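You operate a simulated robot arm through the tools that you are given. There is no shell and no other tool. Be economical: measure what you need, move in short steps, check, and stop when the job is done.

You are at the controls of a simulated robot arm. One attempt, no reset.

## Task
Wipe the dust off the plate in the rest, then grease its middle from the open tin.
Fine: use the yellow swab; wipe back on the brown mat, swab back in its pot, tin shut. A coat counts when it lies all over at full strength: go over it till it gets no stronger.

The check looks at the end state, three seconds after you hand in, the way a careful person would. Anything else that was tipped, shoved, dropped, spilled or broken makes it a failure.

## Robot
A 6-joint arm with a two-finger parallel gripper, fixed in place. Base frame: the origin is at the foot of the arm, x ahead of it, y to its left, z up; the work surface is at about z = 805. Lengths are in mm, angles in degrees, forces in N, time in s.
With the tool pointing down near the work surface it reaches from about 180 to 840 mm from the base axis. Its first joint turns from -166.0 to 166.0 degrees. Payload 3.91 kg.
The tool frame sits at the grasp point between the pads (the TCP): z along the fingers, y along the line on which they close. The tips reach 30 mm beyond it. Largest opening 110 mm; finger width 20, thickness 10; the body of the gripper, 48 by 112 mm, starts 55 mm behind the TCP.
Orientation is that of the tool frame in the base frame, as a unit quaternion [x, y, z, w]. With the fingers straight down and closing along the base's y, the tool's x points along the base's -x, its y along +y and its z along -z.

## Interface
- The arm moves only by the tool arm_command. Its argument "series" is one flat list of numbers, 7 for each row, row after row: the shift along the base's x, y, z in units of 250 mm (1.0 is 250 mm), then the turn, a rotation vector about the base's x, y, z in units of 45 degrees (1.0 is 45 degrees), then the gripper command, from -1 (shut) to 1 (fully open), values between in proportion. In form: [dx, dy, dz, rx, ry, rz, claw, dx, dy, dz, rx, ry, rz, claw, ...]. A call has 1 to 20 rows; each row is the pose to reach, as a shift and turn from the pose commanded when the call began. A call with a number of a shift or a turn outside -1 to 1 is refused whole. Each row takes 0.2 s and may step no farther than 50 mm and 8.6 degrees from the row before; otherwise, or with a gripper value out of range, the whole call is refused. Where a pose cannot be reached the arm comes as near as it can. A force on the tool above 80 N (or 10 N above the force at the start of the call, whichever is more), or a blocked arm, ends the call early, and 0.2 s more pass. Each finger travels about 108 mm/s and halts on what it meets, pressing with about 41 N; the grip force reading is that of the motor and also rises with nothing between the fingers. The clock runs only during rows and for 0.2 s after the last one: add rows that repeat a pose to give the fingers time. It gives the time, the measured TCP pose, the force on the tool (base axes), the opening and the grip force at its end, in the units of the frame above (readings bear some noise), with the torque about the TCP (base axes, N m) and any sound that the robot's microphone picked up, and new pictures: "views" is both (left out), scene, wrist or none.
- Cameras (640 x 400 px; columns grow to the right, rows downward): "scene" is fixed at [49.1, 650.6, 1397.2]; the picture's right is [-0.91, -0.42, 0.00], its down [-0.10, 0.22, -0.97] and it looks along [0.40, -0.88, -0.24] (base axes); focal length 312 px, centre (320, 200). "wrist" rides on the gripper at [77, 7, -114] in the tool frame; the picture's right is [-0.09, 1.00, 0.00], its down [-0.80, -0.07, -0.59] and it looks along [-0.59, -0.05, 0.80] (tool axes); focal length 270 px, centre (320, 200).
- move_column(by): slides the trunk up (or, below 0, down) by that many mm; the arm rides with it, the base frame stays. It gives what a move gives, with no picture.
- locate(camera, pixels): there is no depth. For up to 12 entries [column, row, z] of the newest picture of that camera ("zoom" is the newest enlarged one), the place [x, y] in the base frame at which the ray of that pixel passes the height z, good to about 2 mm. No time passes.
- enlarge(camera, box): a new picture of the part [left, top, right, bottom] of that camera's present view, enlarged. No time passes.
- finish_job(): hands the job in; it is judged then, once.

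Go step by step. Measure first, check grasps and placings, and put right what went wrong. The budget is 80 turns and 200 pictures, counting those below and the enlarged ones. Unless the task says otherwise, let go and move clear before handing in, and close with one line.

The tools are called after "Emit:" as a command line: name --argument value ..., lists and objects as JSON in quotes. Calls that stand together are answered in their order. arm_command: Moves the arm, as the interface text tells. Its arguments: {"type":"object","properties":{"series":{"type":"array","items":{"type":"number"}},"views":{"type":"string","enum":["both","scene","wrist","none"]}},"required":["series"]} The other tools are called the same way: move_column (by) slides the trunk up or down; locate (camera, pixels) gives the place at which the rays of pixels pass given heights; enlarge (camera, box) takes an enlarged picture of a part of a camera's view; finish_job () hands the job in.

At the start:

```text
time_s: 0.0
tcp_pos: [327.7, -290.0, 1198.8]
orientation: [0.0, 1.0, -0.001, 0.0]
wrist_force: [0.3, 0.0, -1.0]
wrist_torque: [0.02, -0.02, 0.02]
width: 109.9
grasp_force: 0.0
trunk travel left (down, up): [-475.0, 65.0]
```

scene: 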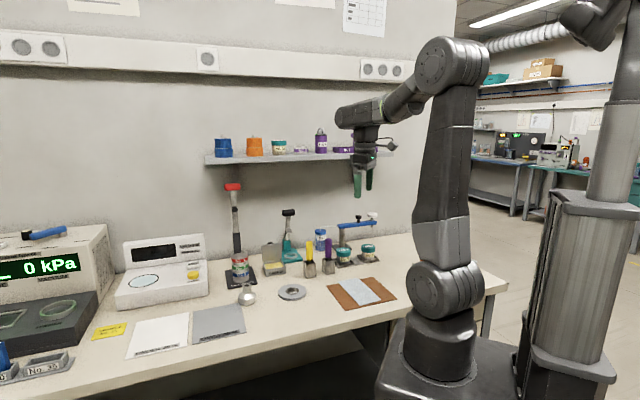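
wrist: 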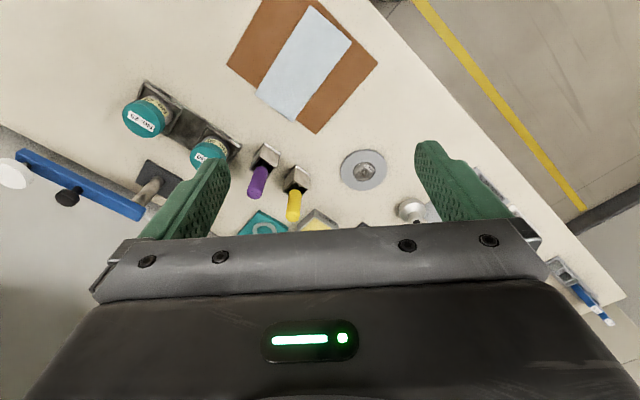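

The scene shows the brown mat with a wipe (360,292), a round plate in a rest (292,292), swabs in pots (310,260 yellow; 328,258 purple) and an open tin (273,265). I'll enlarge these areas first.

Emit:
enlarge --camera "scene" --box '[220, 200, 410, 319]'

Emit:
enlarge --camera "wrist" --box '[220, 110, 460, 260]'

```text
3.36 times, centred on (315, 260) of scene
```

zoom: 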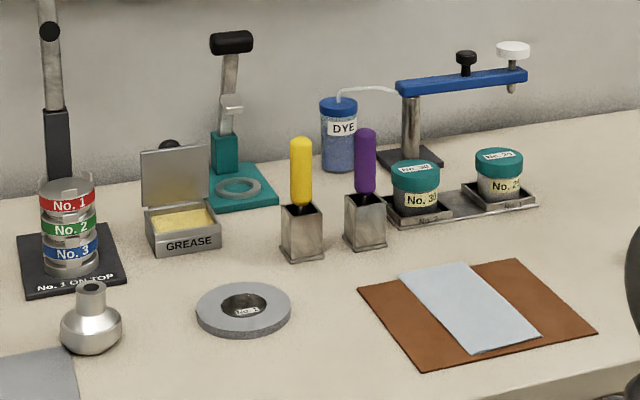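

```text
2.67 times, centred on (340, 185) of wrist
```

zoom: 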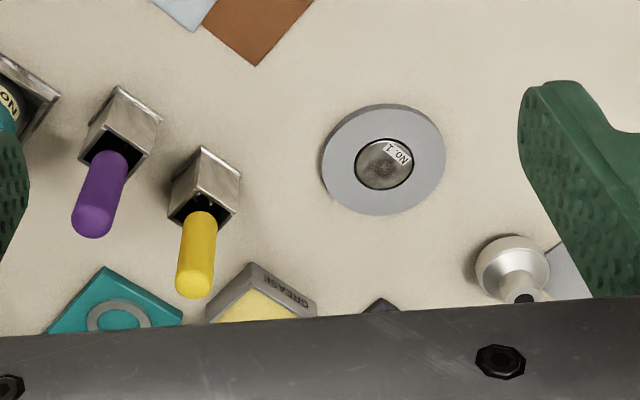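

The plate (No. 1) sits inside a grey ring; grease tin is open with its lid hinged at back. I'll measure positions of the main things in the wrist view and enlarged one.

Emit:
locate --camera "wrist" --pixels '[[364, 170, 815], [342, 170, 815], [386, 170, 815], [265, 1, 806], [377, 65, 806], [316, 134, 806], [228, 66, 806], [309, 5, 808], [352, 40, 808], [257, 95, 808], [296, 121, 808]]'

Emit:
locate --camera "zoom" --pixels '[[385, 163, 810], [355, 163, 810], [413, 163, 810], [203, 148, 850], [240, 185, 850], [170, 182, 850], [205, 222, 850], [193, 282, 910], [200, 225, 860], [250, 262, 830], [316, 303, 830]]'

Emit:
enlarge --camera "wrist" --box '[320, 130, 416, 190]'

Emit:
enlarge --camera "scene" --box '[256, 230, 336, 280]'

```text
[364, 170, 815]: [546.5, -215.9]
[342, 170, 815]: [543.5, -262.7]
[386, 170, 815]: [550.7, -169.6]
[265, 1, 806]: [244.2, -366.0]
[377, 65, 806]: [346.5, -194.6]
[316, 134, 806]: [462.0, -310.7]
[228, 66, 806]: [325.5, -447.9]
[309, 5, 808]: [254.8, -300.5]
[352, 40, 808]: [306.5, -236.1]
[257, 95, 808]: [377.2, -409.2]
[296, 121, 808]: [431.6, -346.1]
```

```text
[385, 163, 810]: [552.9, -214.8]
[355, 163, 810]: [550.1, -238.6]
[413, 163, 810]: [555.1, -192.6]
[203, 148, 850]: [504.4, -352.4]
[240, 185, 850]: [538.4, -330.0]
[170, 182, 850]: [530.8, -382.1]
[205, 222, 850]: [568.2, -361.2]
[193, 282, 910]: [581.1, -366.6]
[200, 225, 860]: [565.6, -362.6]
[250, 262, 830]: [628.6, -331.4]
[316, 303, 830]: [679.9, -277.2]
```

```text
6.67 times, centred on (368, 160) of wrist
```

zoom: 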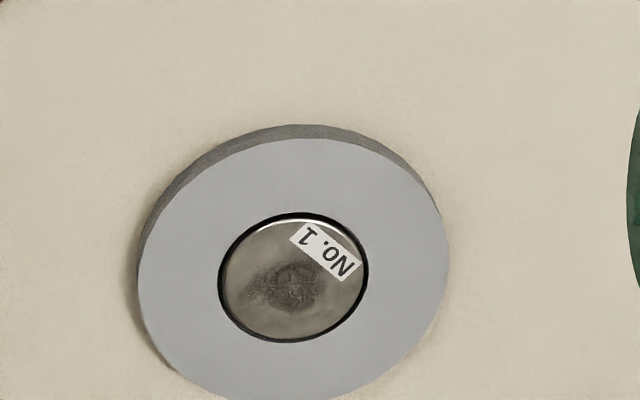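

```text
8.00 times, centred on (296, 255) of scene
```

zoom: 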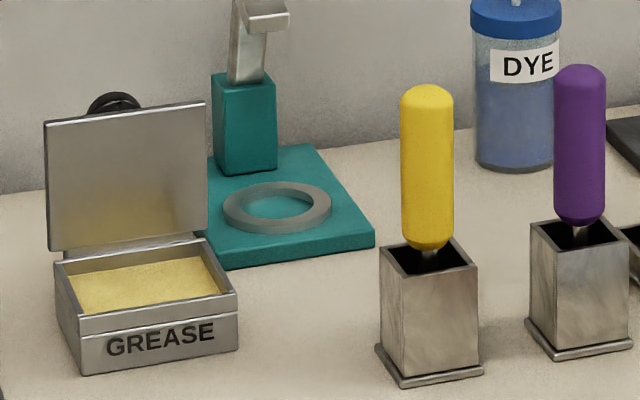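

The plate lies recessed in the ring's hole with a dark dusty spot. I'll go lower for a better look at the plate, tin and swab.

Emit:
arm_command --series '[0.07, 0.02, -0.15, 0, 0, 0, 1, 0.14, 0.04, -0.3, 0, 0, 0, 1, 0.21, 0.06, -0.45, 0, 0, 0, 1, 0.28, 0.08, -0.6, 0, 0, 0, 1, 0.28, 0.08, -0.6, 0, 0, 0, 1]' --views "both"

```text
time_s: 1.2
tcp_pos: [398.5, -271.1, 1048.2]
orientation: [0.0, 1.0, 0.0, 0.001]
wrist_force: [0.2, 0.4, 1.3]
wrist_torque: [-0.03, 0.01, -0.03]
width: 109.9
grasp_force: 0.0
trunk travel left (down, up): [-475.0, 65.0]
```

scene: 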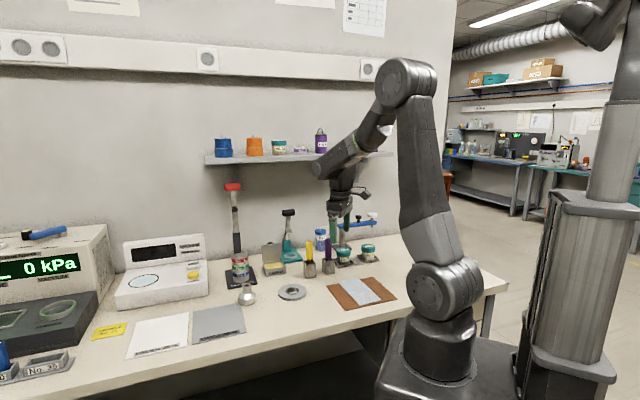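
wrist: 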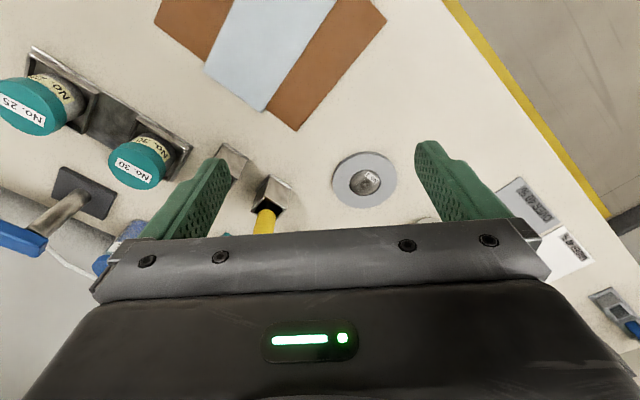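

The plate is at (365,182) and the wipe at (275,40). I'll enlarge both.

Emit:
enlarge --camera "wrist" --box '[324, 140, 412, 195]'

Emit:
enlarge --camera "wrist" --box '[150, 0, 390, 150]'

Emit:
locate --camera "wrist" --pixels '[[332, 180, 815], [398, 180, 815], [364, 150, 815], [366, 182, 808], [352, 182, 808], [380, 182, 808], [260, 110, 806], [327, 28, 806], [206, 72, 806]]'

```text
7.27 times, centred on (368, 168) of wrist
```

zoom: 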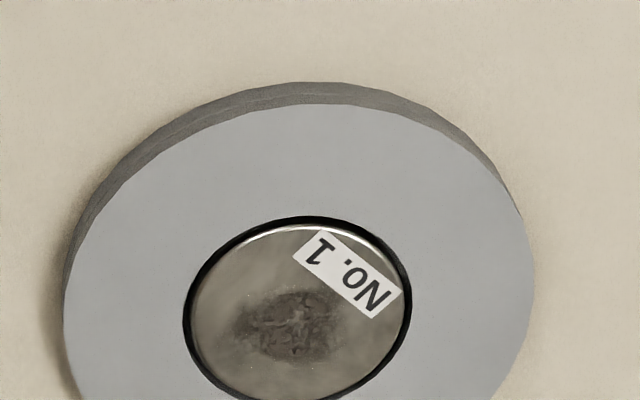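

```text
2.67 times, centred on (270, 75) of wrist
```

zoom: 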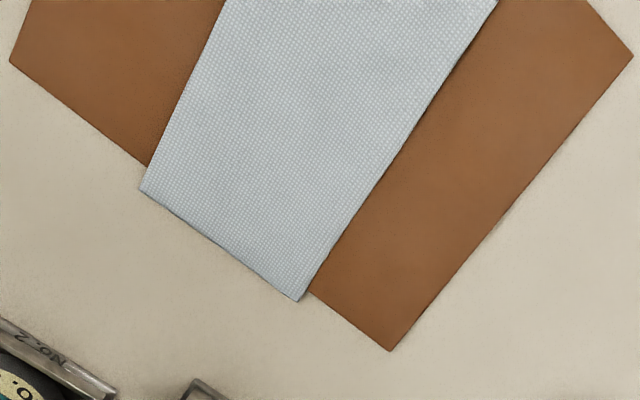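

```text
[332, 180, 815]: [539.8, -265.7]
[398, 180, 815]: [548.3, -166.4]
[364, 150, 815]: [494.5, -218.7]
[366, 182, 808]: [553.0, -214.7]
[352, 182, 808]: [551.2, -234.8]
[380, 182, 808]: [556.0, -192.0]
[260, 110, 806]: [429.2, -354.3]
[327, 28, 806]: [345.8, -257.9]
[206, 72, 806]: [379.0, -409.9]
```

The wipe is about 82 x 166 mm, centred near (343,-323), its narrow direction at about -41° yaw. I'll go above it with the fingers straddling its narrow side.

Emit:
arm_command --series '[-0.044, -0.042, -0.1, 0, 0, -0.182, 1, -0.089, -0.083, -0.2, 0, 0, -0.364, 1, -0.133, -0.125, -0.3, 0, 0, -0.547, 1, -0.178, -0.166, -0.42, 0, 0, -0.729, 1, -0.222, -0.208, -0.592, 0, 0, -0.911, 1, -0.222, -0.208, -0.592, 0, 0, -0.911, 1]'

```text
time_s: 2.6
tcp_pos: [340.3, -324.7, 902.7]
orientation: [0.351, 0.936, -0.001, 0.0]
wrist_force: [0.2, -0.6, 0.0]
wrist_torque: [0.03, 0.01, -0.02]
width: 110.2
grasp_force: 0.1
trunk travel left (down, up): [-475.0, 65.0]
```

scene: 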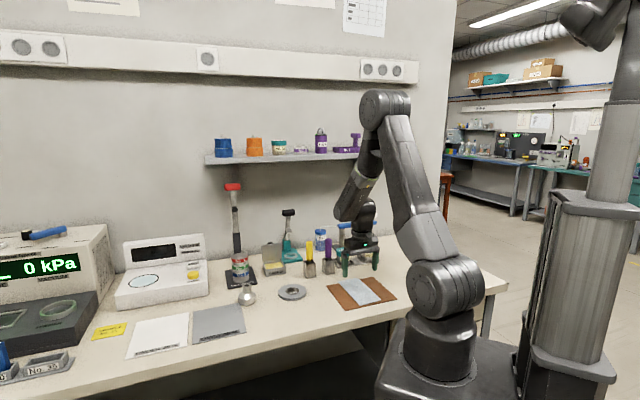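
wrist: 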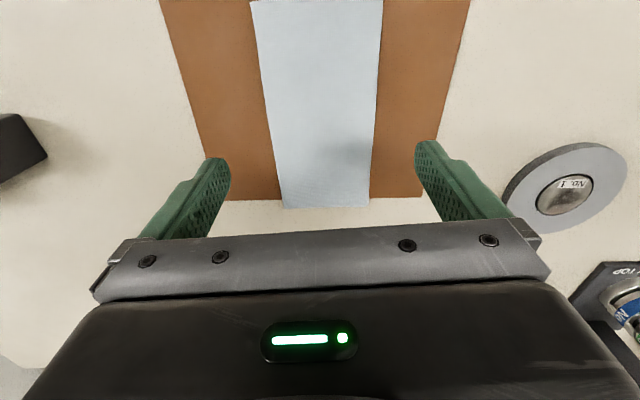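

The fingers frame the wipe nicely; I'll measure its far end and edges here.

Emit:
locate --camera "wrist" --pixels '[[283, 207, 808], [369, 206, 808], [250, 2, 808], [382, 2, 808], [267, 100, 808], [375, 100, 808], [231, 200, 806], [421, 197, 806], [590, 193, 812], [536, 205, 812], [565, 178, 812], [565, 215, 812]]'

Emit:
enlarge --camera "wrist" --box '[480, 120, 640, 220]'

Emit:
enlarge --camera "wrist" --box '[240, 140, 400, 240]'

```text
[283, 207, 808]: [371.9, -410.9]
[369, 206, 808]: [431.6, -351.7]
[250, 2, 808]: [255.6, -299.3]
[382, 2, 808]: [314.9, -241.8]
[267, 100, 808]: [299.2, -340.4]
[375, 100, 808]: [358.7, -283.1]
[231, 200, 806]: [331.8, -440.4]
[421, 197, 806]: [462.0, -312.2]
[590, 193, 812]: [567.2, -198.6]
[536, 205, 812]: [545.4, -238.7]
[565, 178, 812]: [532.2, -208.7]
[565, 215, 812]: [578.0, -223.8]
```

```text
4.00 times, centred on (560, 170) of wrist
```

zoom: 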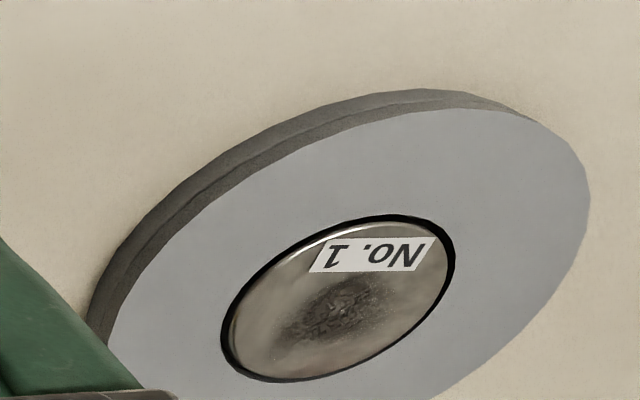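

```text
4.00 times, centred on (320, 190) of wrist
```

zoom: 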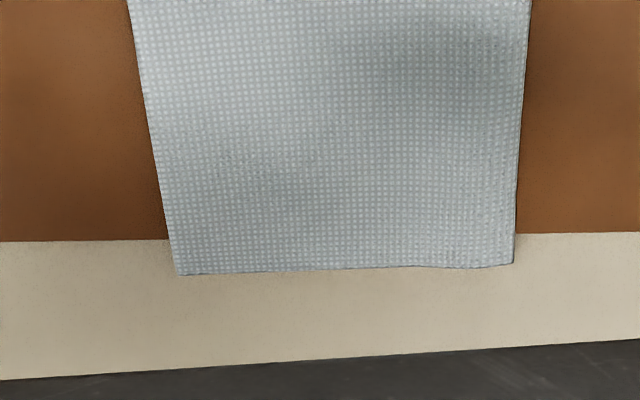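

The wipe is very thin; centre about (343,-327), yaw about -46°. I'll correct the yaw and descend to just above the mat.

Emit:
arm_command --series '[0, -0.008, -0.1, 0, 0, -0.06, 1, 0, -0.016, -0.2, 0, 0, -0.11, 1, 0, -0.016, -0.245, 0, 0, -0.11, 1, 0, -0.016, -0.245, 0, 0, -0.11, 1]'

```text
time_s: 3.6
tcp_pos: [343.7, -327.2, 839.4]
orientation: [0.391, 0.921, 0.0, 0.0]
wrist_force: [0.3, -0.2, 0.3]
wrist_torque: [-0.01, 0.02, 0.03]
width: 110.1
grasp_force: 0.1
trunk travel left (down, up): [-475.0, 65.0]
```

scene: 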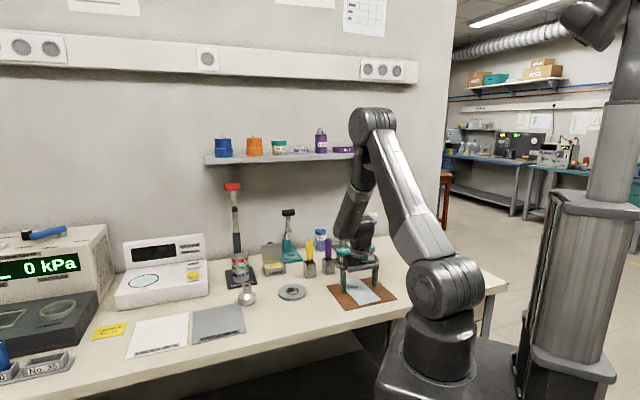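
wrist: 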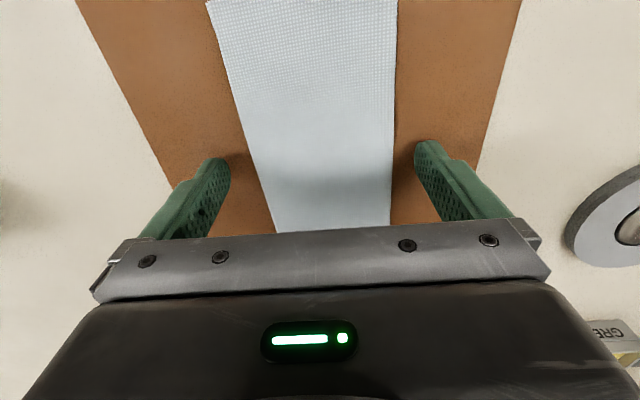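

Tips are about 4 mm above the table level, straddling the wipe. I'll creep down 2.5 mm and look for contact.

Emit:
arm_command --series '[0, 0, -0.006, 0, 0, 0, 1, 0, 0, -0.01, 0, 0, 0, 1, 0, 0, -0.01, 0, 0, 0, 1]' --views "none"

```text
time_s: 4.4
tcp_pos: [343.1, -326.2, 837.4]
orientation: [0.391, 0.92, 0.0, -0.001]
wrist_force: [-0.2, -0.4, -0.8]
wrist_torque: [-0.02, 0.02, 0.0]
width: 110.0
grasp_force: 0.0
trunk travel left (down, up): [-475.0, 65.0]
```

Emit:
arm_command --series '[0, 0, -0.004, 0, 0, 0, 1, 0, 0, -0.006, 0, 0, 0, 1, 0, 0, -0.006, 0, 0, 0, 1]' --views "none"

```text
time_s: 5.2
tcp_pos: [341.9, -326.5, 836.3]
orientation: [0.39, 0.921, 0.001, 0.0]
wrist_force: [0.6, -0.2, 0.9]
wrist_torque: [0.03, 0.01, 0.04]
width: 110.0
grasp_force: 0.0
trunk travel left (down, up): [-475.0, 65.0]
```

No contact yet with tips at about z 806. I'll close the fingers and see what the cloth does.

Emit:
arm_command --series '[0, 0, 0, 0, 0, 0, -1, 0, 0, 0, 0, 0, 0, -1, 0, 0, 0, 0, 0, 0, -1, 0, 0, 0, 0, 0, 0, -1]'

```text
time_s: 6.2
tcp_pos: [342.1, -325.6, 835.1]
orientation: [0.391, 0.92, 0.0, 0.0]
wrist_force: [-0.3, -0.2, 1.0]
wrist_torque: [0.01, -0.01, -0.01]
width: 1.9
grasp_force: 40.5
trunk travel left (down, up): [-475.0, 65.0]
```

scene: 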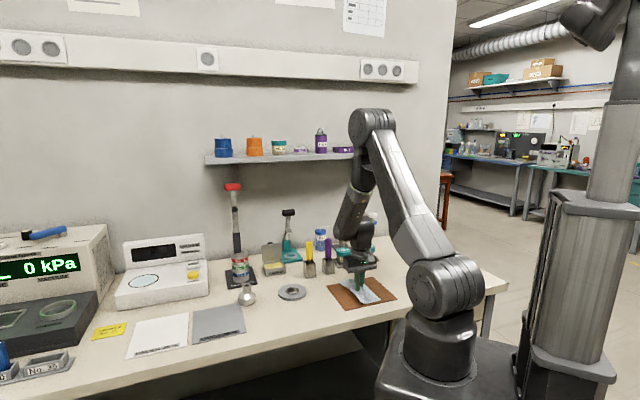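
wrist: 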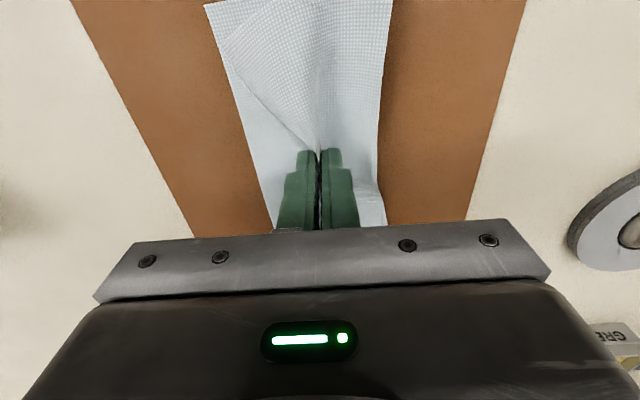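

It is a soft cloth, pinched with 1.9 mm between the pads. I'll lift it and check.

Emit:
arm_command --series '[0, 0, 0.1, 0, 0, 0, -1, 0, 0, 0.25, 0, 0, 0, -1, 0, 0, 0.4, 0, 0, 0, -1, 0, 0, 0.52, 0, 0, 0, -1, 0, 0, 0.52, 0, 0, 0, -1]'

Emit:
enlarge --camera "scene" --box '[270, 200, 430, 300]'

```text
time_s: 7.4
tcp_pos: [344.8, -328.0, 965.9]
orientation: [0.39, 0.921, 0.0, 0.0]
wrist_force: [0.1, -1.0, -0.3]
wrist_torque: [0.03, 0.02, 0.01]
width: 1.9
grasp_force: 41.0
trunk travel left (down, up): [-475.0, 65.0]
```

scene: 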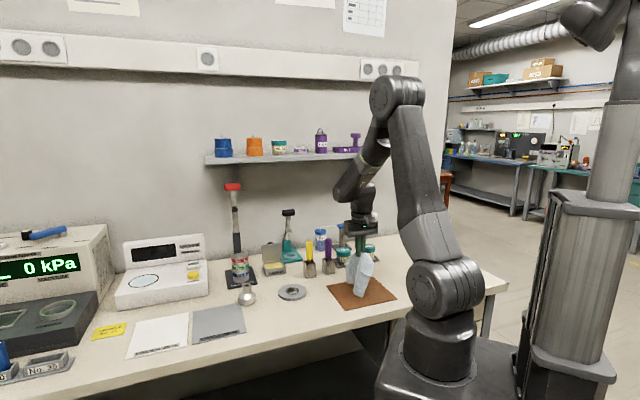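
wrist: 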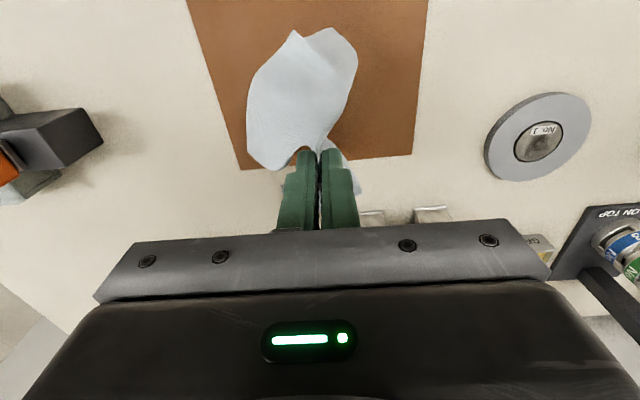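

```text
4.00 times, centred on (350, 250) of scene
```

zoom: 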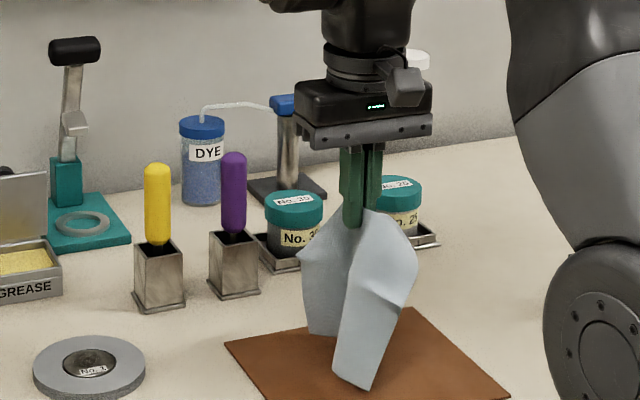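

The wipe hangs well from the fingers. I'll carry it above the plate at about (554,-214).

Emit:
arm_command --series '[0.141, 0.075, 0, 0, 0, 0, -1, 0.282, 0.149, 0, 0, 0, 0, -1, 0.424, 0.224, 0, 0, 0, 0, -1, 0.565, 0.299, 0, 0, 0, 0, -1, 0.706, 0.373, 0, 0, 0, 0, -1, 0.847, 0.448, 0, 0, 0, 0, -1, 0.847, 0.448, -0.12, 0, 0, 0, -1, 0.847, 0.448, -0.24, 0, 0, 0, -1, 0.847, 0.448, -0.24, 0, 0, 0, -1]'

Emit:
enlarge --camera "scene" --box '[220, 220, 380, 320]'

```text
time_s: 9.4
tcp_pos: [553.0, -215.4, 906.2]
orientation: [0.391, 0.921, 0.0, 0.0]
wrist_force: [0.5, -0.5, -0.5]
wrist_torque: [-0.01, 0.02, -0.02]
width: 2.2
grasp_force: 41.3
trunk travel left (down, up): [-475.0, 65.0]
```

scene: 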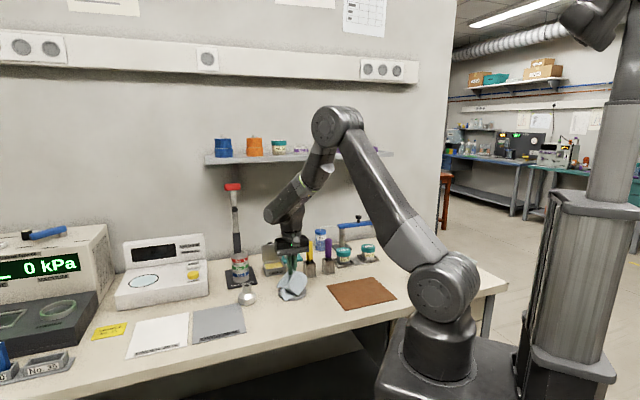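
wrist: 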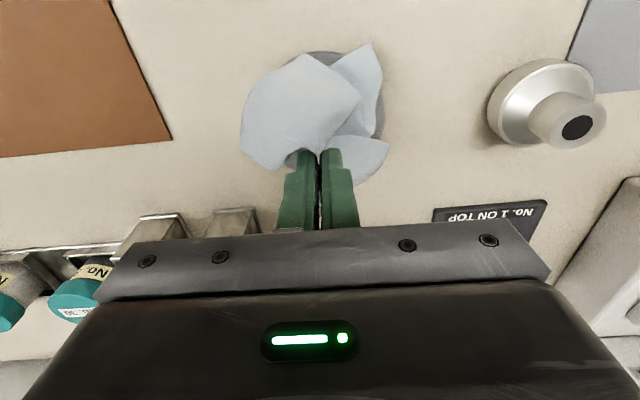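

```text
4.00 times, centred on (300, 270) of scene
```

zoom: 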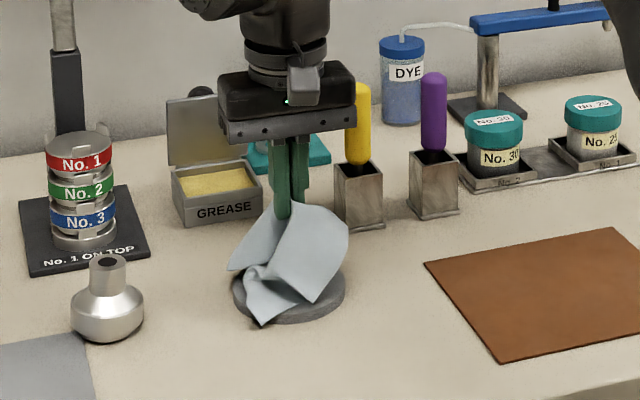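

The cloth is over the plate. I'll lower to near contact, creeping with force checks.

Emit:
arm_command --series '[0, 0, -0.08, 0, 0, 0, -1, 0, 0, -0.16, 0, 0, 0, -1, 0, 0, -0.2, 0, 0, 0, -1, 0, 0, -0.212, 0, 0, 0, -1, 0, 0, -0.212, 0, 0, 0, -1]' --views "none"

```text
time_s: 10.6
tcp_pos: [555.6, -215.3, 853.1]
orientation: [0.391, 0.92, -0.001, 0.0]
wrist_force: [0.0, 0.1, -0.1]
wrist_torque: [-0.01, -0.03, -0.02]
width: 1.8
grasp_force: 41.2
trunk travel left (down, up): [-475.0, 65.0]
```

Emit:
arm_command --series '[0, 0, -0.008, 0, 0, 0, -1, 0, 0, -0.016, 0, 0, 0, -1, 0, 0, -0.016, 0, 0, 0, -1]' --views "scene"

Emit:
enlarge --camera "scene" --box '[252, 250, 332, 300]'

```text
time_s: 11.4
tcp_pos: [553.8, -215.6, 848.9]
orientation: [0.391, 0.92, 0.001, 0.0]
wrist_force: [0.1, -0.2, -0.1]
wrist_torque: [0.03, 0.0, -0.04]
width: 2.2
grasp_force: 40.7
trunk travel left (down, up): [-475.0, 65.0]
```

scene: 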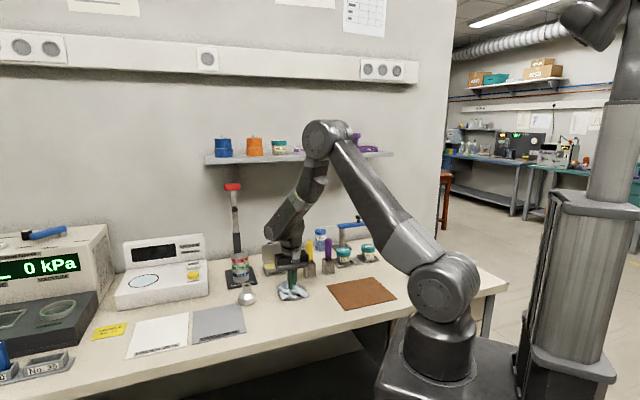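

```text
8.00 times, centred on (292, 275) of scene
```

zoom: 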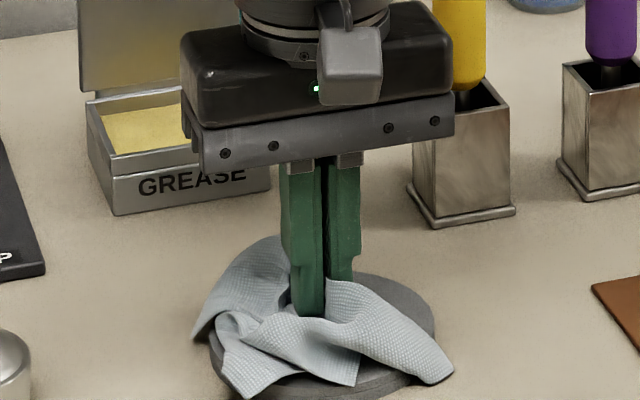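

The cloth lies crumpled on the plate, no reaction force yet. I'll continue down in small steps.

Emit:
arm_command --series '[0, 0, -0.004, 0, 0, 0, -1, 0, 0, -0.008, 0, 0, 0, -1, 0, 0, -0.012, 0, 0, 0, -1, 0, 0, -0.012, 0, 0, 0, -1]' --views "none"

```text
time_s: 12.4
tcp_pos: [554.5, -214.3, 845.6]
orientation: [0.391, 0.92, 0.0, 0.0]
wrist_force: [-0.7, -0.6, 0.8]
wrist_torque: [-0.02, 0.0, 0.02]
width: 1.8
grasp_force: 40.9
trunk travel left (down, up): [-475.0, 65.0]
```

Emit:
arm_command --series '[0, 0, -0.004, 0, 0, 0, -1, 0, 0, -0.008, 0, 0, 0, -1, 0, 0, -0.012, 0, 0, 0, -1, 0, 0, -0.012, 0, 0, 0, -1]' --views "none"

```text
time_s: 13.4
tcp_pos: [552.9, -215.1, 842.8]
orientation: [0.391, 0.92, -0.001, 0.0]
wrist_force: [0.6, -0.4, 6.3]
wrist_torque: [0.02, -0.1, 0.01]
width: 2.2
grasp_force: 40.9
trunk travel left (down, up): [-475.0, 65.0]
```

Contact at about 6 N. Now I'll wipe in circles of 8 and 15 mm radius.

Emit:
arm_command --series '[0.032, 0, 0, 0, 0, 0, -1, 0.023, 0.023, 0, 0, 0, 0, -1, 0, 0.032, 0, 0, 0, 0, -1, -0.023, 0.023, 0, 0, 0, 0, -1, -0.032, 0, 0, 0, 0, 0, -1, -0.023, -0.023, 0, 0, 0, 0, -1, 0, -0.032, 0, 0, 0, 0, -1, 0.023, -0.023, 0, 0, 0, 0, -1, 0.06, 0, 0, 0, 0, 0, -1, 0.052, 0.03, 0, 0, 0, 0, -1, 0.03, 0.052, 0, 0, 0, 0, -1, 0, 0.06, 0, 0, 0, 0, -1, -0.03, 0.052, 0, 0, 0, 0, -1, -0.052, 0.03, 0, 0, 0, 0, -1, -0.06, 0, 0, 0, 0, 0, -1, -0.052, -0.03, 0, 0, 0, 0, -1, -0.03, -0.052, 0, 0, 0, 0, -1, 0, -0.06, 0, 0, 0, 0, -1, 0.03, -0.052, 0, 0, 0, 0, -1, 0.052, -0.03, 0, 0, 0, 0, -1]' --views "scene"

Emit:
enlarge --camera "scene" --box '[252, 250, 332, 300]'

```text
time_s: 17.6
tcp_pos: [565.8, -220.2, 842.7]
orientation: [0.391, 0.92, 0.0, 0.0]
wrist_force: [0.1, 0.7, 2.1]
wrist_torque: [-0.02, 0.0, 0.0]
width: 2.1
grasp_force: 41.4
trunk travel left (down, up): [-475.0, 65.0]
```

scene: 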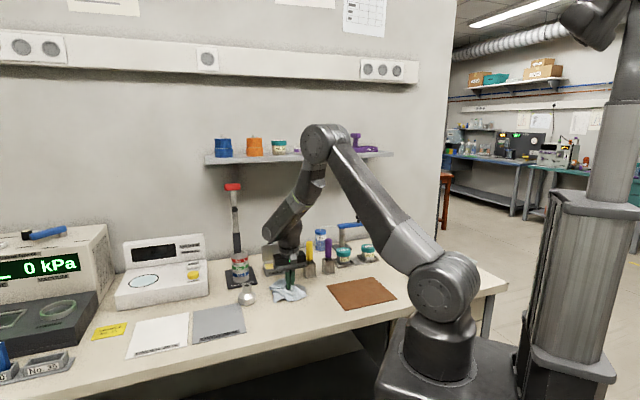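

```text
8.00 times, centred on (292, 275) of scene
```

zoom: 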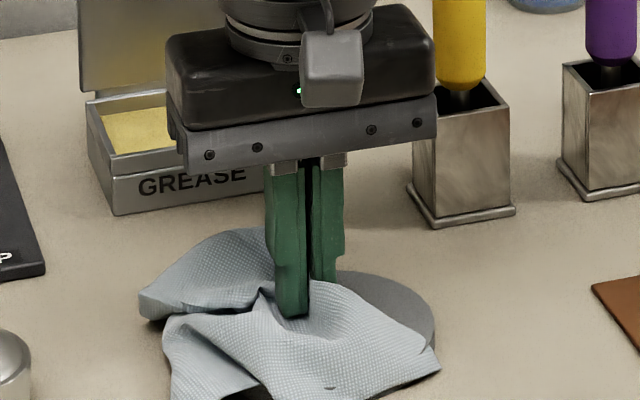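

Readings are light (2 N). I'll do a raster pass pressing 1 mm more.

Emit:
arm_command --series '[-0.082, -0.025, -0.004, 0, 0, 0, -1, -0.022, -0.025, -0.004, 0, 0, 0, -1, -0.002, 0, -0.004, 0, 0, 0, -1, -0.052, 0, -0.004, 0, 0, 0, -1, -0.102, 0, -0.004, 0, 0, 0, -1, -0.112, 0.03, -0.004, 0, 0, 0, -1, -0.052, 0.03, -0.004, 0, 0, 0, -1, 0.008, 0.03, -0.004, 0, 0, 0, -1, -0.002, 0.06, -0.004, 0, 0, 0, -1, -0.052, 0.06, -0.004, 0, 0, 0, -1, -0.102, 0.06, -0.004, 0, 0, 0, -1, -0.082, 0.085, -0.004, 0, 0, 0, -1, -0.022, 0.085, -0.004, 0, 0, 0, -1, -0.052, 0.06, -0.004, 0, 0, 0, -1, -0.052, 0.03, -0.004, 0, 0, 0, -1, -0.052, -0.02, -0.004, 0, 0, 0, -1, -0.052, 0.03, -0.004, 0, 0, 0, -1, -0.052, 0.08, -0.004, 0, 0, 0, -1, -0.022, 0.06, -0.004, 0, 0, 0, -1, -0.052, 0.03, -0.004, 0, 0, 0, -1]' --views "none"

```text
time_s: 21.8
tcp_pos: [554.6, -214.6, 841.5]
orientation: [0.391, 0.92, 0.0, 0.001]
wrist_force: [-0.5, -0.2, 6.8]
wrist_torque: [0.0, 0.05, 0.04]
width: 1.9
grasp_force: 40.7
trunk travel left (down, up): [-475.0, 65.0]
```

6.8 N in this pass. I'll lift and back off to view the plate.

Emit:
arm_command --series '[0, 0, 0.16, 0, 0, 0, -1, 0, 0, 0.32, 0, 0, 0, -1, 0, 0, 0.48, 0, 0, 0, -1, -0.14, -0.075, 0.5, 0, 0, 0, -1, -0.28, -0.15, 0.5, 0, 0, 0, -1, -0.42, -0.225, 0.5, 0, 0, 0, -1, -0.56, -0.3, 0.5, 0, 0, 0, -1, -0.56, -0.3, 0.5, 0, 0, 0, -1]'

Emit:
enlarge --camera "wrist" --box '[440, 80, 600, 180]'

Emit:
enlarge --camera "scene" --box '[260, 272, 324, 312]'

```text
time_s: 23.6
tcp_pos: [415.5, -290.1, 968.5]
orientation: [0.391, 0.92, 0.0, 0.0]
wrist_force: [0.3, 1.0, -0.6]
wrist_torque: [-0.05, -0.01, 0.02]
width: 1.8
grasp_force: 40.8
trunk travel left (down, up): [-475.0, 65.0]
```

scene: 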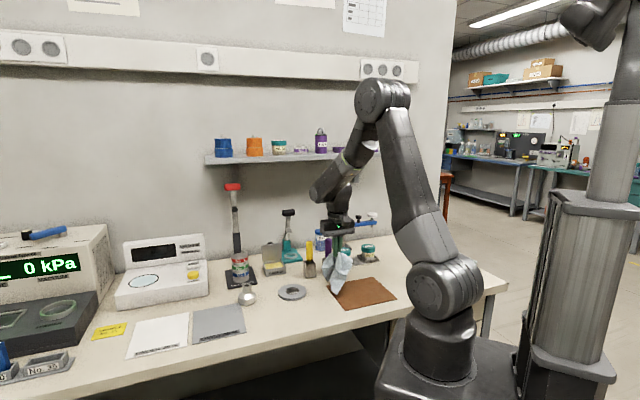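
wrist: 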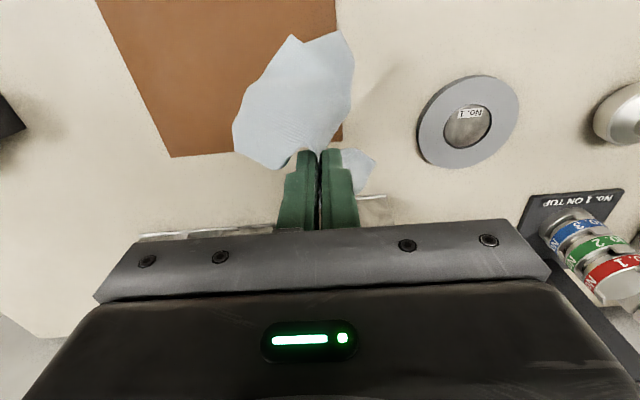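

```text
4.00 times, centred on (520, 130) of wrist
```

zoom: 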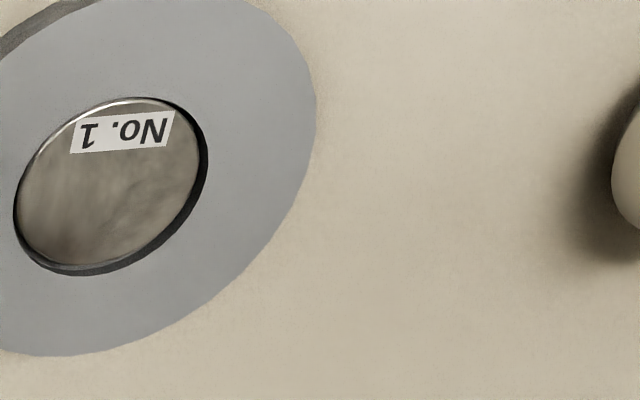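

```text
10.00 times, centred on (292, 292) of scene
```

zoom: 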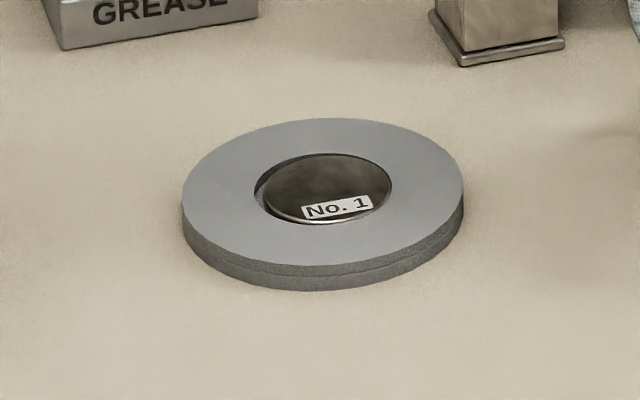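

The dark dusty patch is gone. I'll look closer for residual dust.

Emit:
enlarge --camera "wrist" --box '[436, 94, 500, 134]'

Emit:
enlarge --camera "wrist" --box '[410, 70, 530, 170]'

Emit:
locate --camera "wrist" --pixels '[[443, 128, 811], [493, 124, 811], [475, 104, 811], [461, 148, 811], [417, 125, 811], [519, 115, 811], [485, 76, 811]]'

```text
10.00 times, centred on (468, 114) of wrist
```

zoom: 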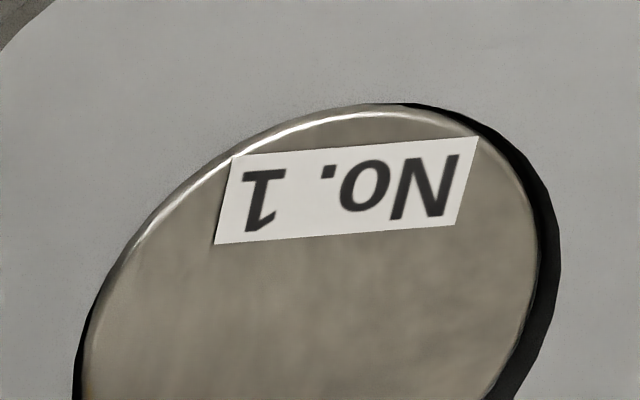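

```text
4.00 times, centred on (470, 120) of wrist
```

zoom: 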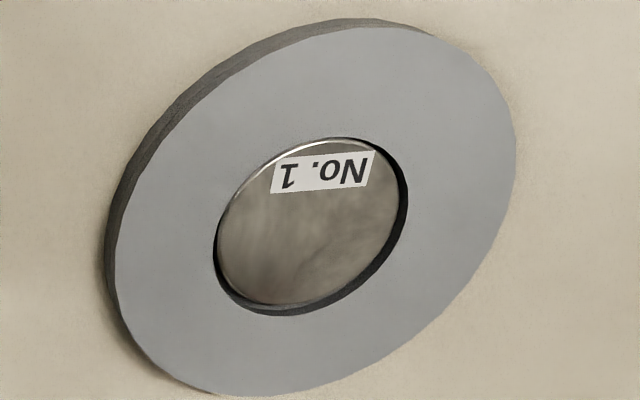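

```text
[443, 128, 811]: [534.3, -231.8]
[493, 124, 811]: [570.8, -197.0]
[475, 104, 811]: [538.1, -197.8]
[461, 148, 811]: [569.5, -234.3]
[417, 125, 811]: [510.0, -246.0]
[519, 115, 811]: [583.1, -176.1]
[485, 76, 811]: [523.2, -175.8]
```

The plate looks clean all over. Now I'll lay the wipe back over the mat's centre (338,-324) and open partly.

Emit:
arm_command --series '[-0.15, -0.07, 0, 0, 0, 0, -1, -0.304, -0.14, 0, 0, 0, 0, -1, -0.304, -0.14, 0, 0, 0, 0, -1, -0.304, -0.14, -0.15, 0, 0, 0, -1, -0.304, -0.14, -0.3, 0, 0, 0, -1, -0.304, -0.14, -0.42, 0, 0, 0, -1, -0.304, -0.14, -0.495, 0, 0, 0, -1, -0.304, -0.14, -0.495, 0, 0, 0, -1]'

```text
time_s: 25.4
tcp_pos: [337.5, -324.5, 842.5]
orientation: [0.391, 0.92, 0.0, 0.001]
wrist_force: [0.2, -0.4, 0.1]
wrist_torque: [0.0, 0.02, -0.02]
width: 2.0
grasp_force: 40.4
trunk travel left (down, up): [-475.0, 65.0]
```

scene: 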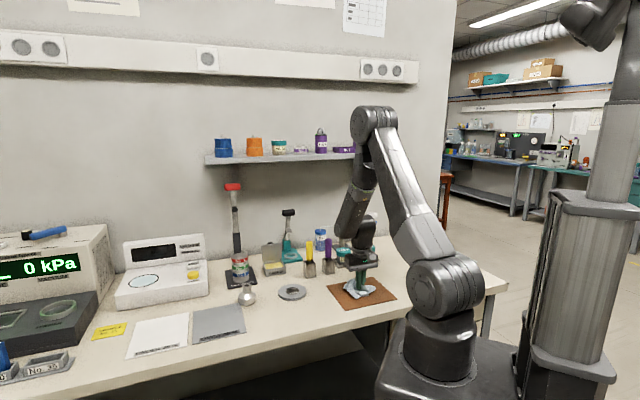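
wrist: 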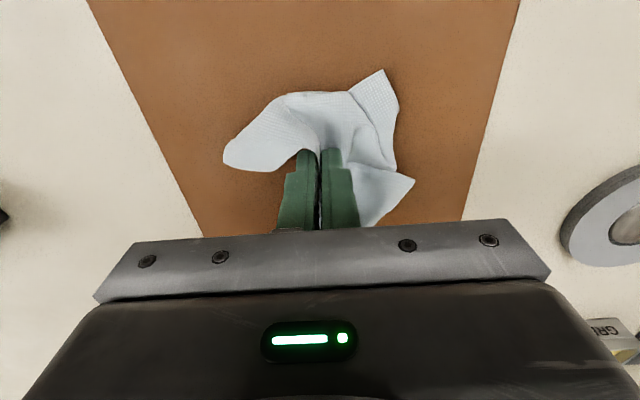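

The cloth lies within the mat. I'll open partly and lift straight up.

Emit:
arm_command --series '[0, 0, -0.004, 0, 0, 0, -0.4, 0, 0, -0.004, 0, 0, 0, -0.4, 0, 0, 0.04, 0, 0, 0, -0.4, 0, 0, 0.16, 0, 0, 0, -0.4, 0, 0, 0.32, 0, 0, 0, -0.4, 0, 0, 0.48, 0, 0, 0, -0.4, 0, 0, 0.48, 0, 0, 0, -0.4]'

```text
time_s: 27.0
tcp_pos: [337.6, -325.0, 961.4]
orientation: [0.391, 0.921, 0.0, 0.0]
wrist_force: [-0.6, 0.2, -0.2]
wrist_torque: [0.05, -0.03, -0.01]
width: 32.9
grasp_force: 0.1
trunk travel left (down, up): [-475.0, 65.0]
```

scene: 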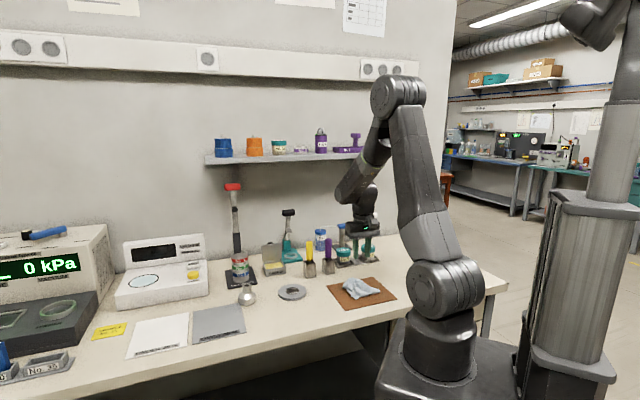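
wrist: 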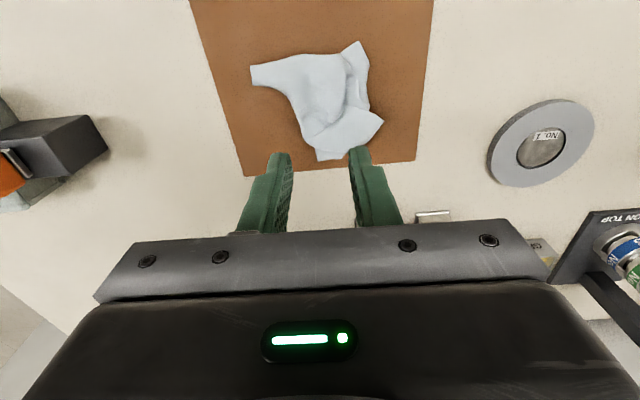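

The wipe lies on the mat. Next I measure the yellow swab, its pot and the tin from the scene camera.

Emit:
enlarge --camera "scene" --box '[256, 230, 336, 280]'

Emit:
locate --camera "scene" --pixels '[[306, 278.5, 806], [316.4, 276, 806], [303, 273.4, 806], [309.4, 241.5, 910], [309.4, 241.5, 900], [309.4, 241.5, 890], [309.4, 241.5, 920], [305.4, 264.5, 850], [315.6, 262.7, 850], [303.5, 261, 850], [313, 259.6, 850]]'

```text
8.00 times, centred on (296, 255) of scene
```

zoom: 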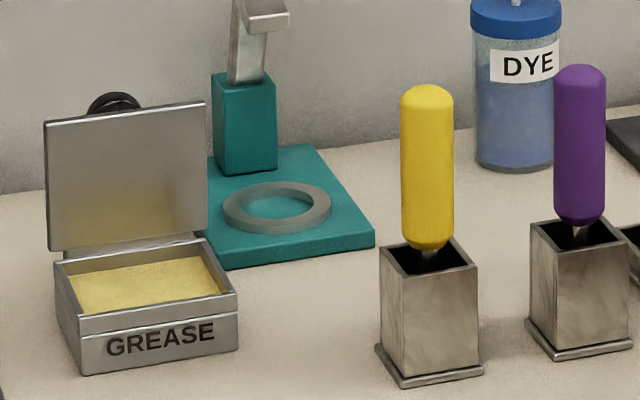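

```text
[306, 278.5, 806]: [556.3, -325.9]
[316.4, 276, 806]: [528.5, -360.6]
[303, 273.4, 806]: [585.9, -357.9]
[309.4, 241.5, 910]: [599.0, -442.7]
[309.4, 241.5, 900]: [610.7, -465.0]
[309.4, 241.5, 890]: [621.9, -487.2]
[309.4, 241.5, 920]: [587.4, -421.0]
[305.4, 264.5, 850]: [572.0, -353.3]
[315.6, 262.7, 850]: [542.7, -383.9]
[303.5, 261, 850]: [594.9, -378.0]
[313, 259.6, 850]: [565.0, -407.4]
```

The yellow swab stands at about (557,-359), pot top near z 860, handle top near 948. I'll go above to measure the swab and tin from the wrist view.

Emit:
arm_command --series '[0.148, 0.023, 0.1, 0, 0, 0.167, 0, 0.296, 0.047, 0.2, 0, 0, 0.333, 0.2, 0.444, 0.07, 0.3, 0, 0, 0.5, 0.2, 0.592, 0.093, 0.348, 0, 0, 0.667, 0.2, 0.74, 0.117, 0.348, 0, 0, 0.833, 0.2, 0.888, 0.14, 0.348, 0, 0, 1, 0.2, 0.888, 0.14, 0.348, 0, 0, 1, 0.2]' --views "wrist"

Emit:
enlarge --camera "wrist" --box '[190, 60, 430, 240]'

```text
time_s: 28.6
tcp_pos: [558.5, -289.5, 1049.5]
orientation: [0.008, 1.0, 0.0, 0.001]
wrist_force: [0.9, 0.1, -0.1]
wrist_torque: [-0.03, -0.04, -0.01]
width: 65.7
grasp_force: 0.0
trunk travel left (down, up): [-475.0, 65.0]
```

wrist: 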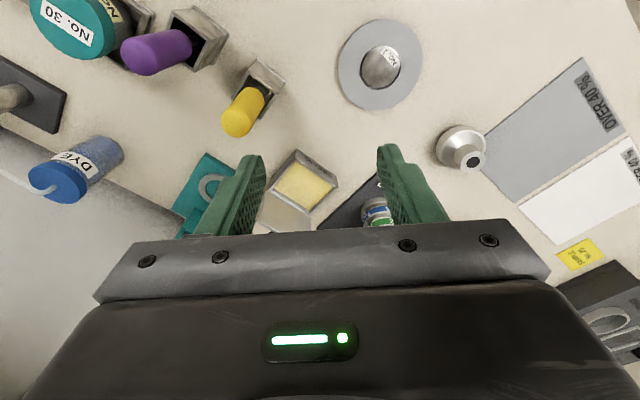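

```text
2.22 times, centred on (310, 150) of wrist
```

zoom: 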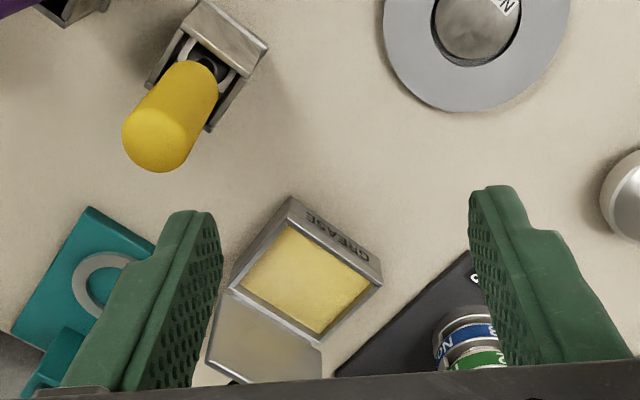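

Tin at zoom (305,275), swab top at zoom (165,135). Locating them.

Emit:
locate --camera "zoom" --pixels '[[202, 2, 860], [268, 42, 860], [148, 88, 860], [211, 130, 860], [165, 130, 945], [158, 145, 940], [290, 197, 835], [382, 275, 835], [228, 288, 835], [322, 345, 835], [305, 280, 830], [208, 370, 880]]'

Emit:
locate --camera "scene" --pixels '[[266, 276.9, 806], [285.75, 273.75, 806], [266, 271.5, 835], [285.6, 267, 835], [263.2, 263, 835], [281.5, 260, 835], [261.7, 245.5, 880], [281.5, 242.8, 880], [309.4, 241.5, 945], [309.4, 260.5, 870]]'

```text
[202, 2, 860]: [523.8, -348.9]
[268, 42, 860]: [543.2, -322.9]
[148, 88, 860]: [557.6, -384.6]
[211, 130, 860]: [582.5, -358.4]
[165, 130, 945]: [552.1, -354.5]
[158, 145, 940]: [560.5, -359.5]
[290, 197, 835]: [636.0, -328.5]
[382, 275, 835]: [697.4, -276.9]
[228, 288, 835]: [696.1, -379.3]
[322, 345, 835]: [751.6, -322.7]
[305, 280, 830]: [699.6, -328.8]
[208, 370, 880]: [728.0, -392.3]
```

```text
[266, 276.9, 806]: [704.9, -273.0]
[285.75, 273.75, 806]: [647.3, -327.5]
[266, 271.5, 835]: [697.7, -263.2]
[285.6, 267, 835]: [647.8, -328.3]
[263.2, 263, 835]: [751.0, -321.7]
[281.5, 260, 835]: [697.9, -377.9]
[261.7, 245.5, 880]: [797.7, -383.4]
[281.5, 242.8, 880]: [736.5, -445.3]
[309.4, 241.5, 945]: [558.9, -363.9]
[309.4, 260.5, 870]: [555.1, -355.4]
```

Swab axis about (556,-358); tin centre (697,-325), rim near z 834, lid top near z 907. I'll descend onto the swab's handle.

Emit:
arm_command --series '[-0.008, -0.138, 0, 0, 0, 0, 0.1, -0.016, -0.276, 0, 0, 0, 0, 0.1, -0.016, -0.276, -0.15, 0, 0, 0, 0.1, -0.016, -0.276, -0.26, 0, 0, 0, 0.1, -0.016, -0.276, -0.26, 0, 0, 0, 0.1]'

Emit:
enlarge --camera "scene" --box '[256, 210, 368, 280]'

```text
time_s: 29.8
tcp_pos: [555.4, -354.0, 984.6]
orientation: [0.009, 1.0, 0.0, 0.0]
wrist_force: [0.2, 0.5, 0.5]
wrist_torque: [0.0, 0.01, 0.01]
width: 60.4
grasp_force: 0.0
trunk travel left (down, up): [-475.0, 65.0]
```

scene: 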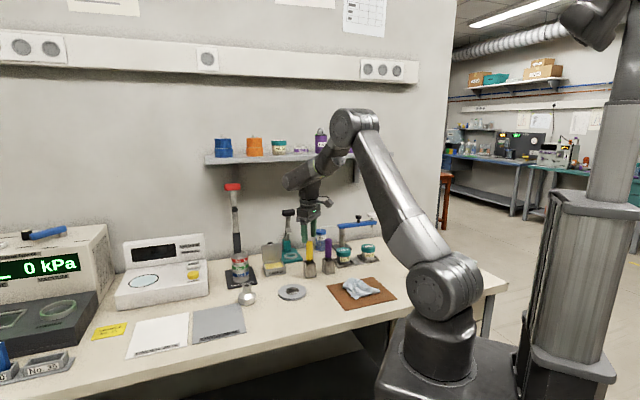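
wrist: 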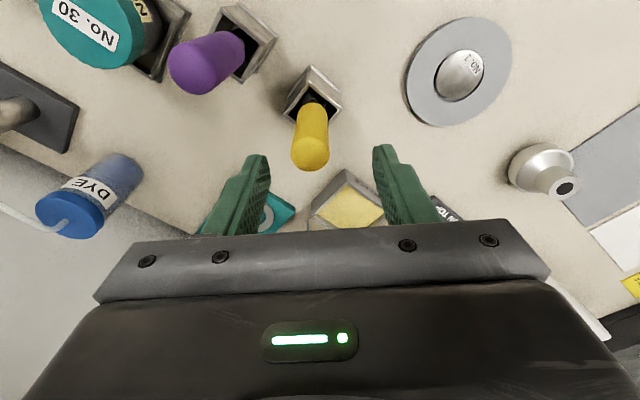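

```text
5.71 times, centred on (312, 245) of scene
```

zoom: 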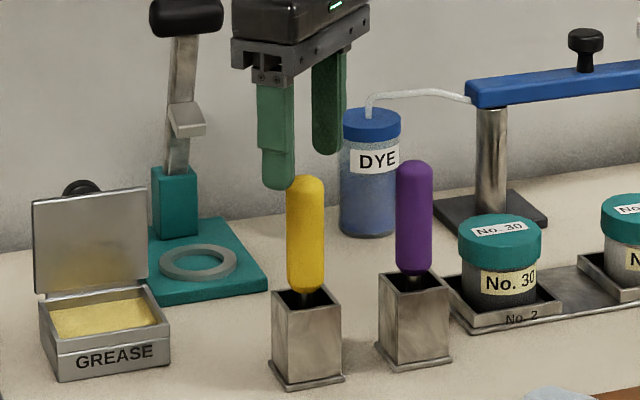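

I'll check the swab's top position once more from this closer view, and the pot's.

Emit:
locate --camera "wrist" --pixels '[[311, 155, 945], [311, 152, 948], [320, 105, 875], [311, 65, 860], [285, 98, 860], [341, 96, 860], [314, 128, 860]]'

```text
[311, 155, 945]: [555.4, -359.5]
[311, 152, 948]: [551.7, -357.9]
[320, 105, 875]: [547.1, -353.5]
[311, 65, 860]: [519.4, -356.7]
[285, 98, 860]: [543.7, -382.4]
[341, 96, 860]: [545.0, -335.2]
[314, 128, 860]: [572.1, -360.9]
```

Aligned within a few mm. Descending to TCP z 907 and closing.

Emit:
arm_command --series '[-0.004, 0, -0.12, 0, 0, 0, 0.1, -0.004, 0, -0.22, 0, 0, 0, 0.1, -0.004, 0, -0.311, 0, 0, 0, 0.1, -0.004, 0, -0.311, 0, 0, 0, 0.1]' --views "both"

Emit:
enlarge --camera "scene" --box '[256, 210, 368, 280]'

```text
time_s: 30.8
tcp_pos: [553.0, -358.1, 907.5]
orientation: [0.009, 1.0, 0.0, 0.0]
wrist_force: [-0.5, 0.6, -0.4]
wrist_torque: [0.01, 0.03, -0.01]
width: 60.4
grasp_force: 0.0
trunk travel left (down, up): [-475.0, 65.0]
```

scene: 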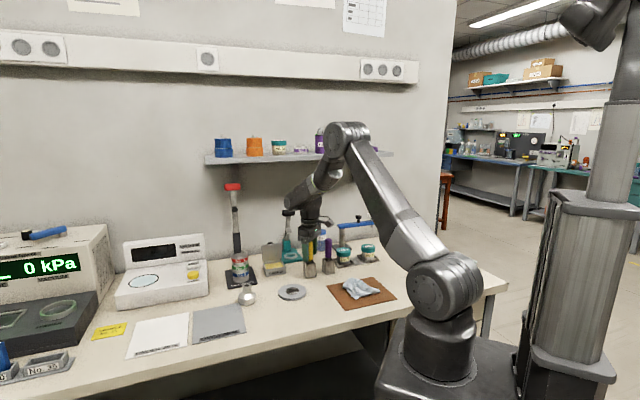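
wrist: 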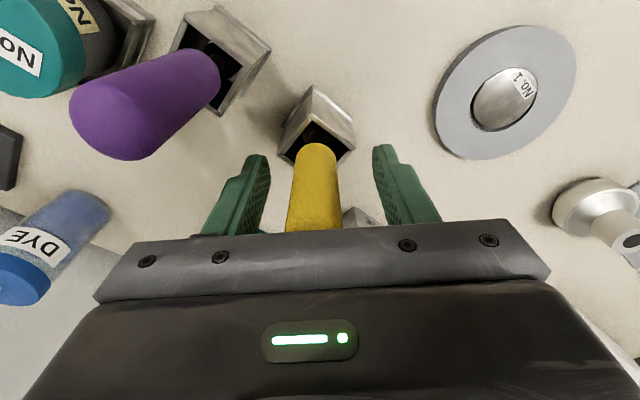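

```text
5.71 times, centred on (312, 245) of scene
```

zoom: 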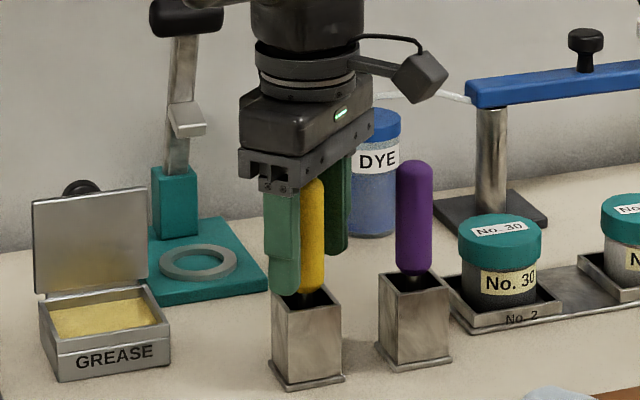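

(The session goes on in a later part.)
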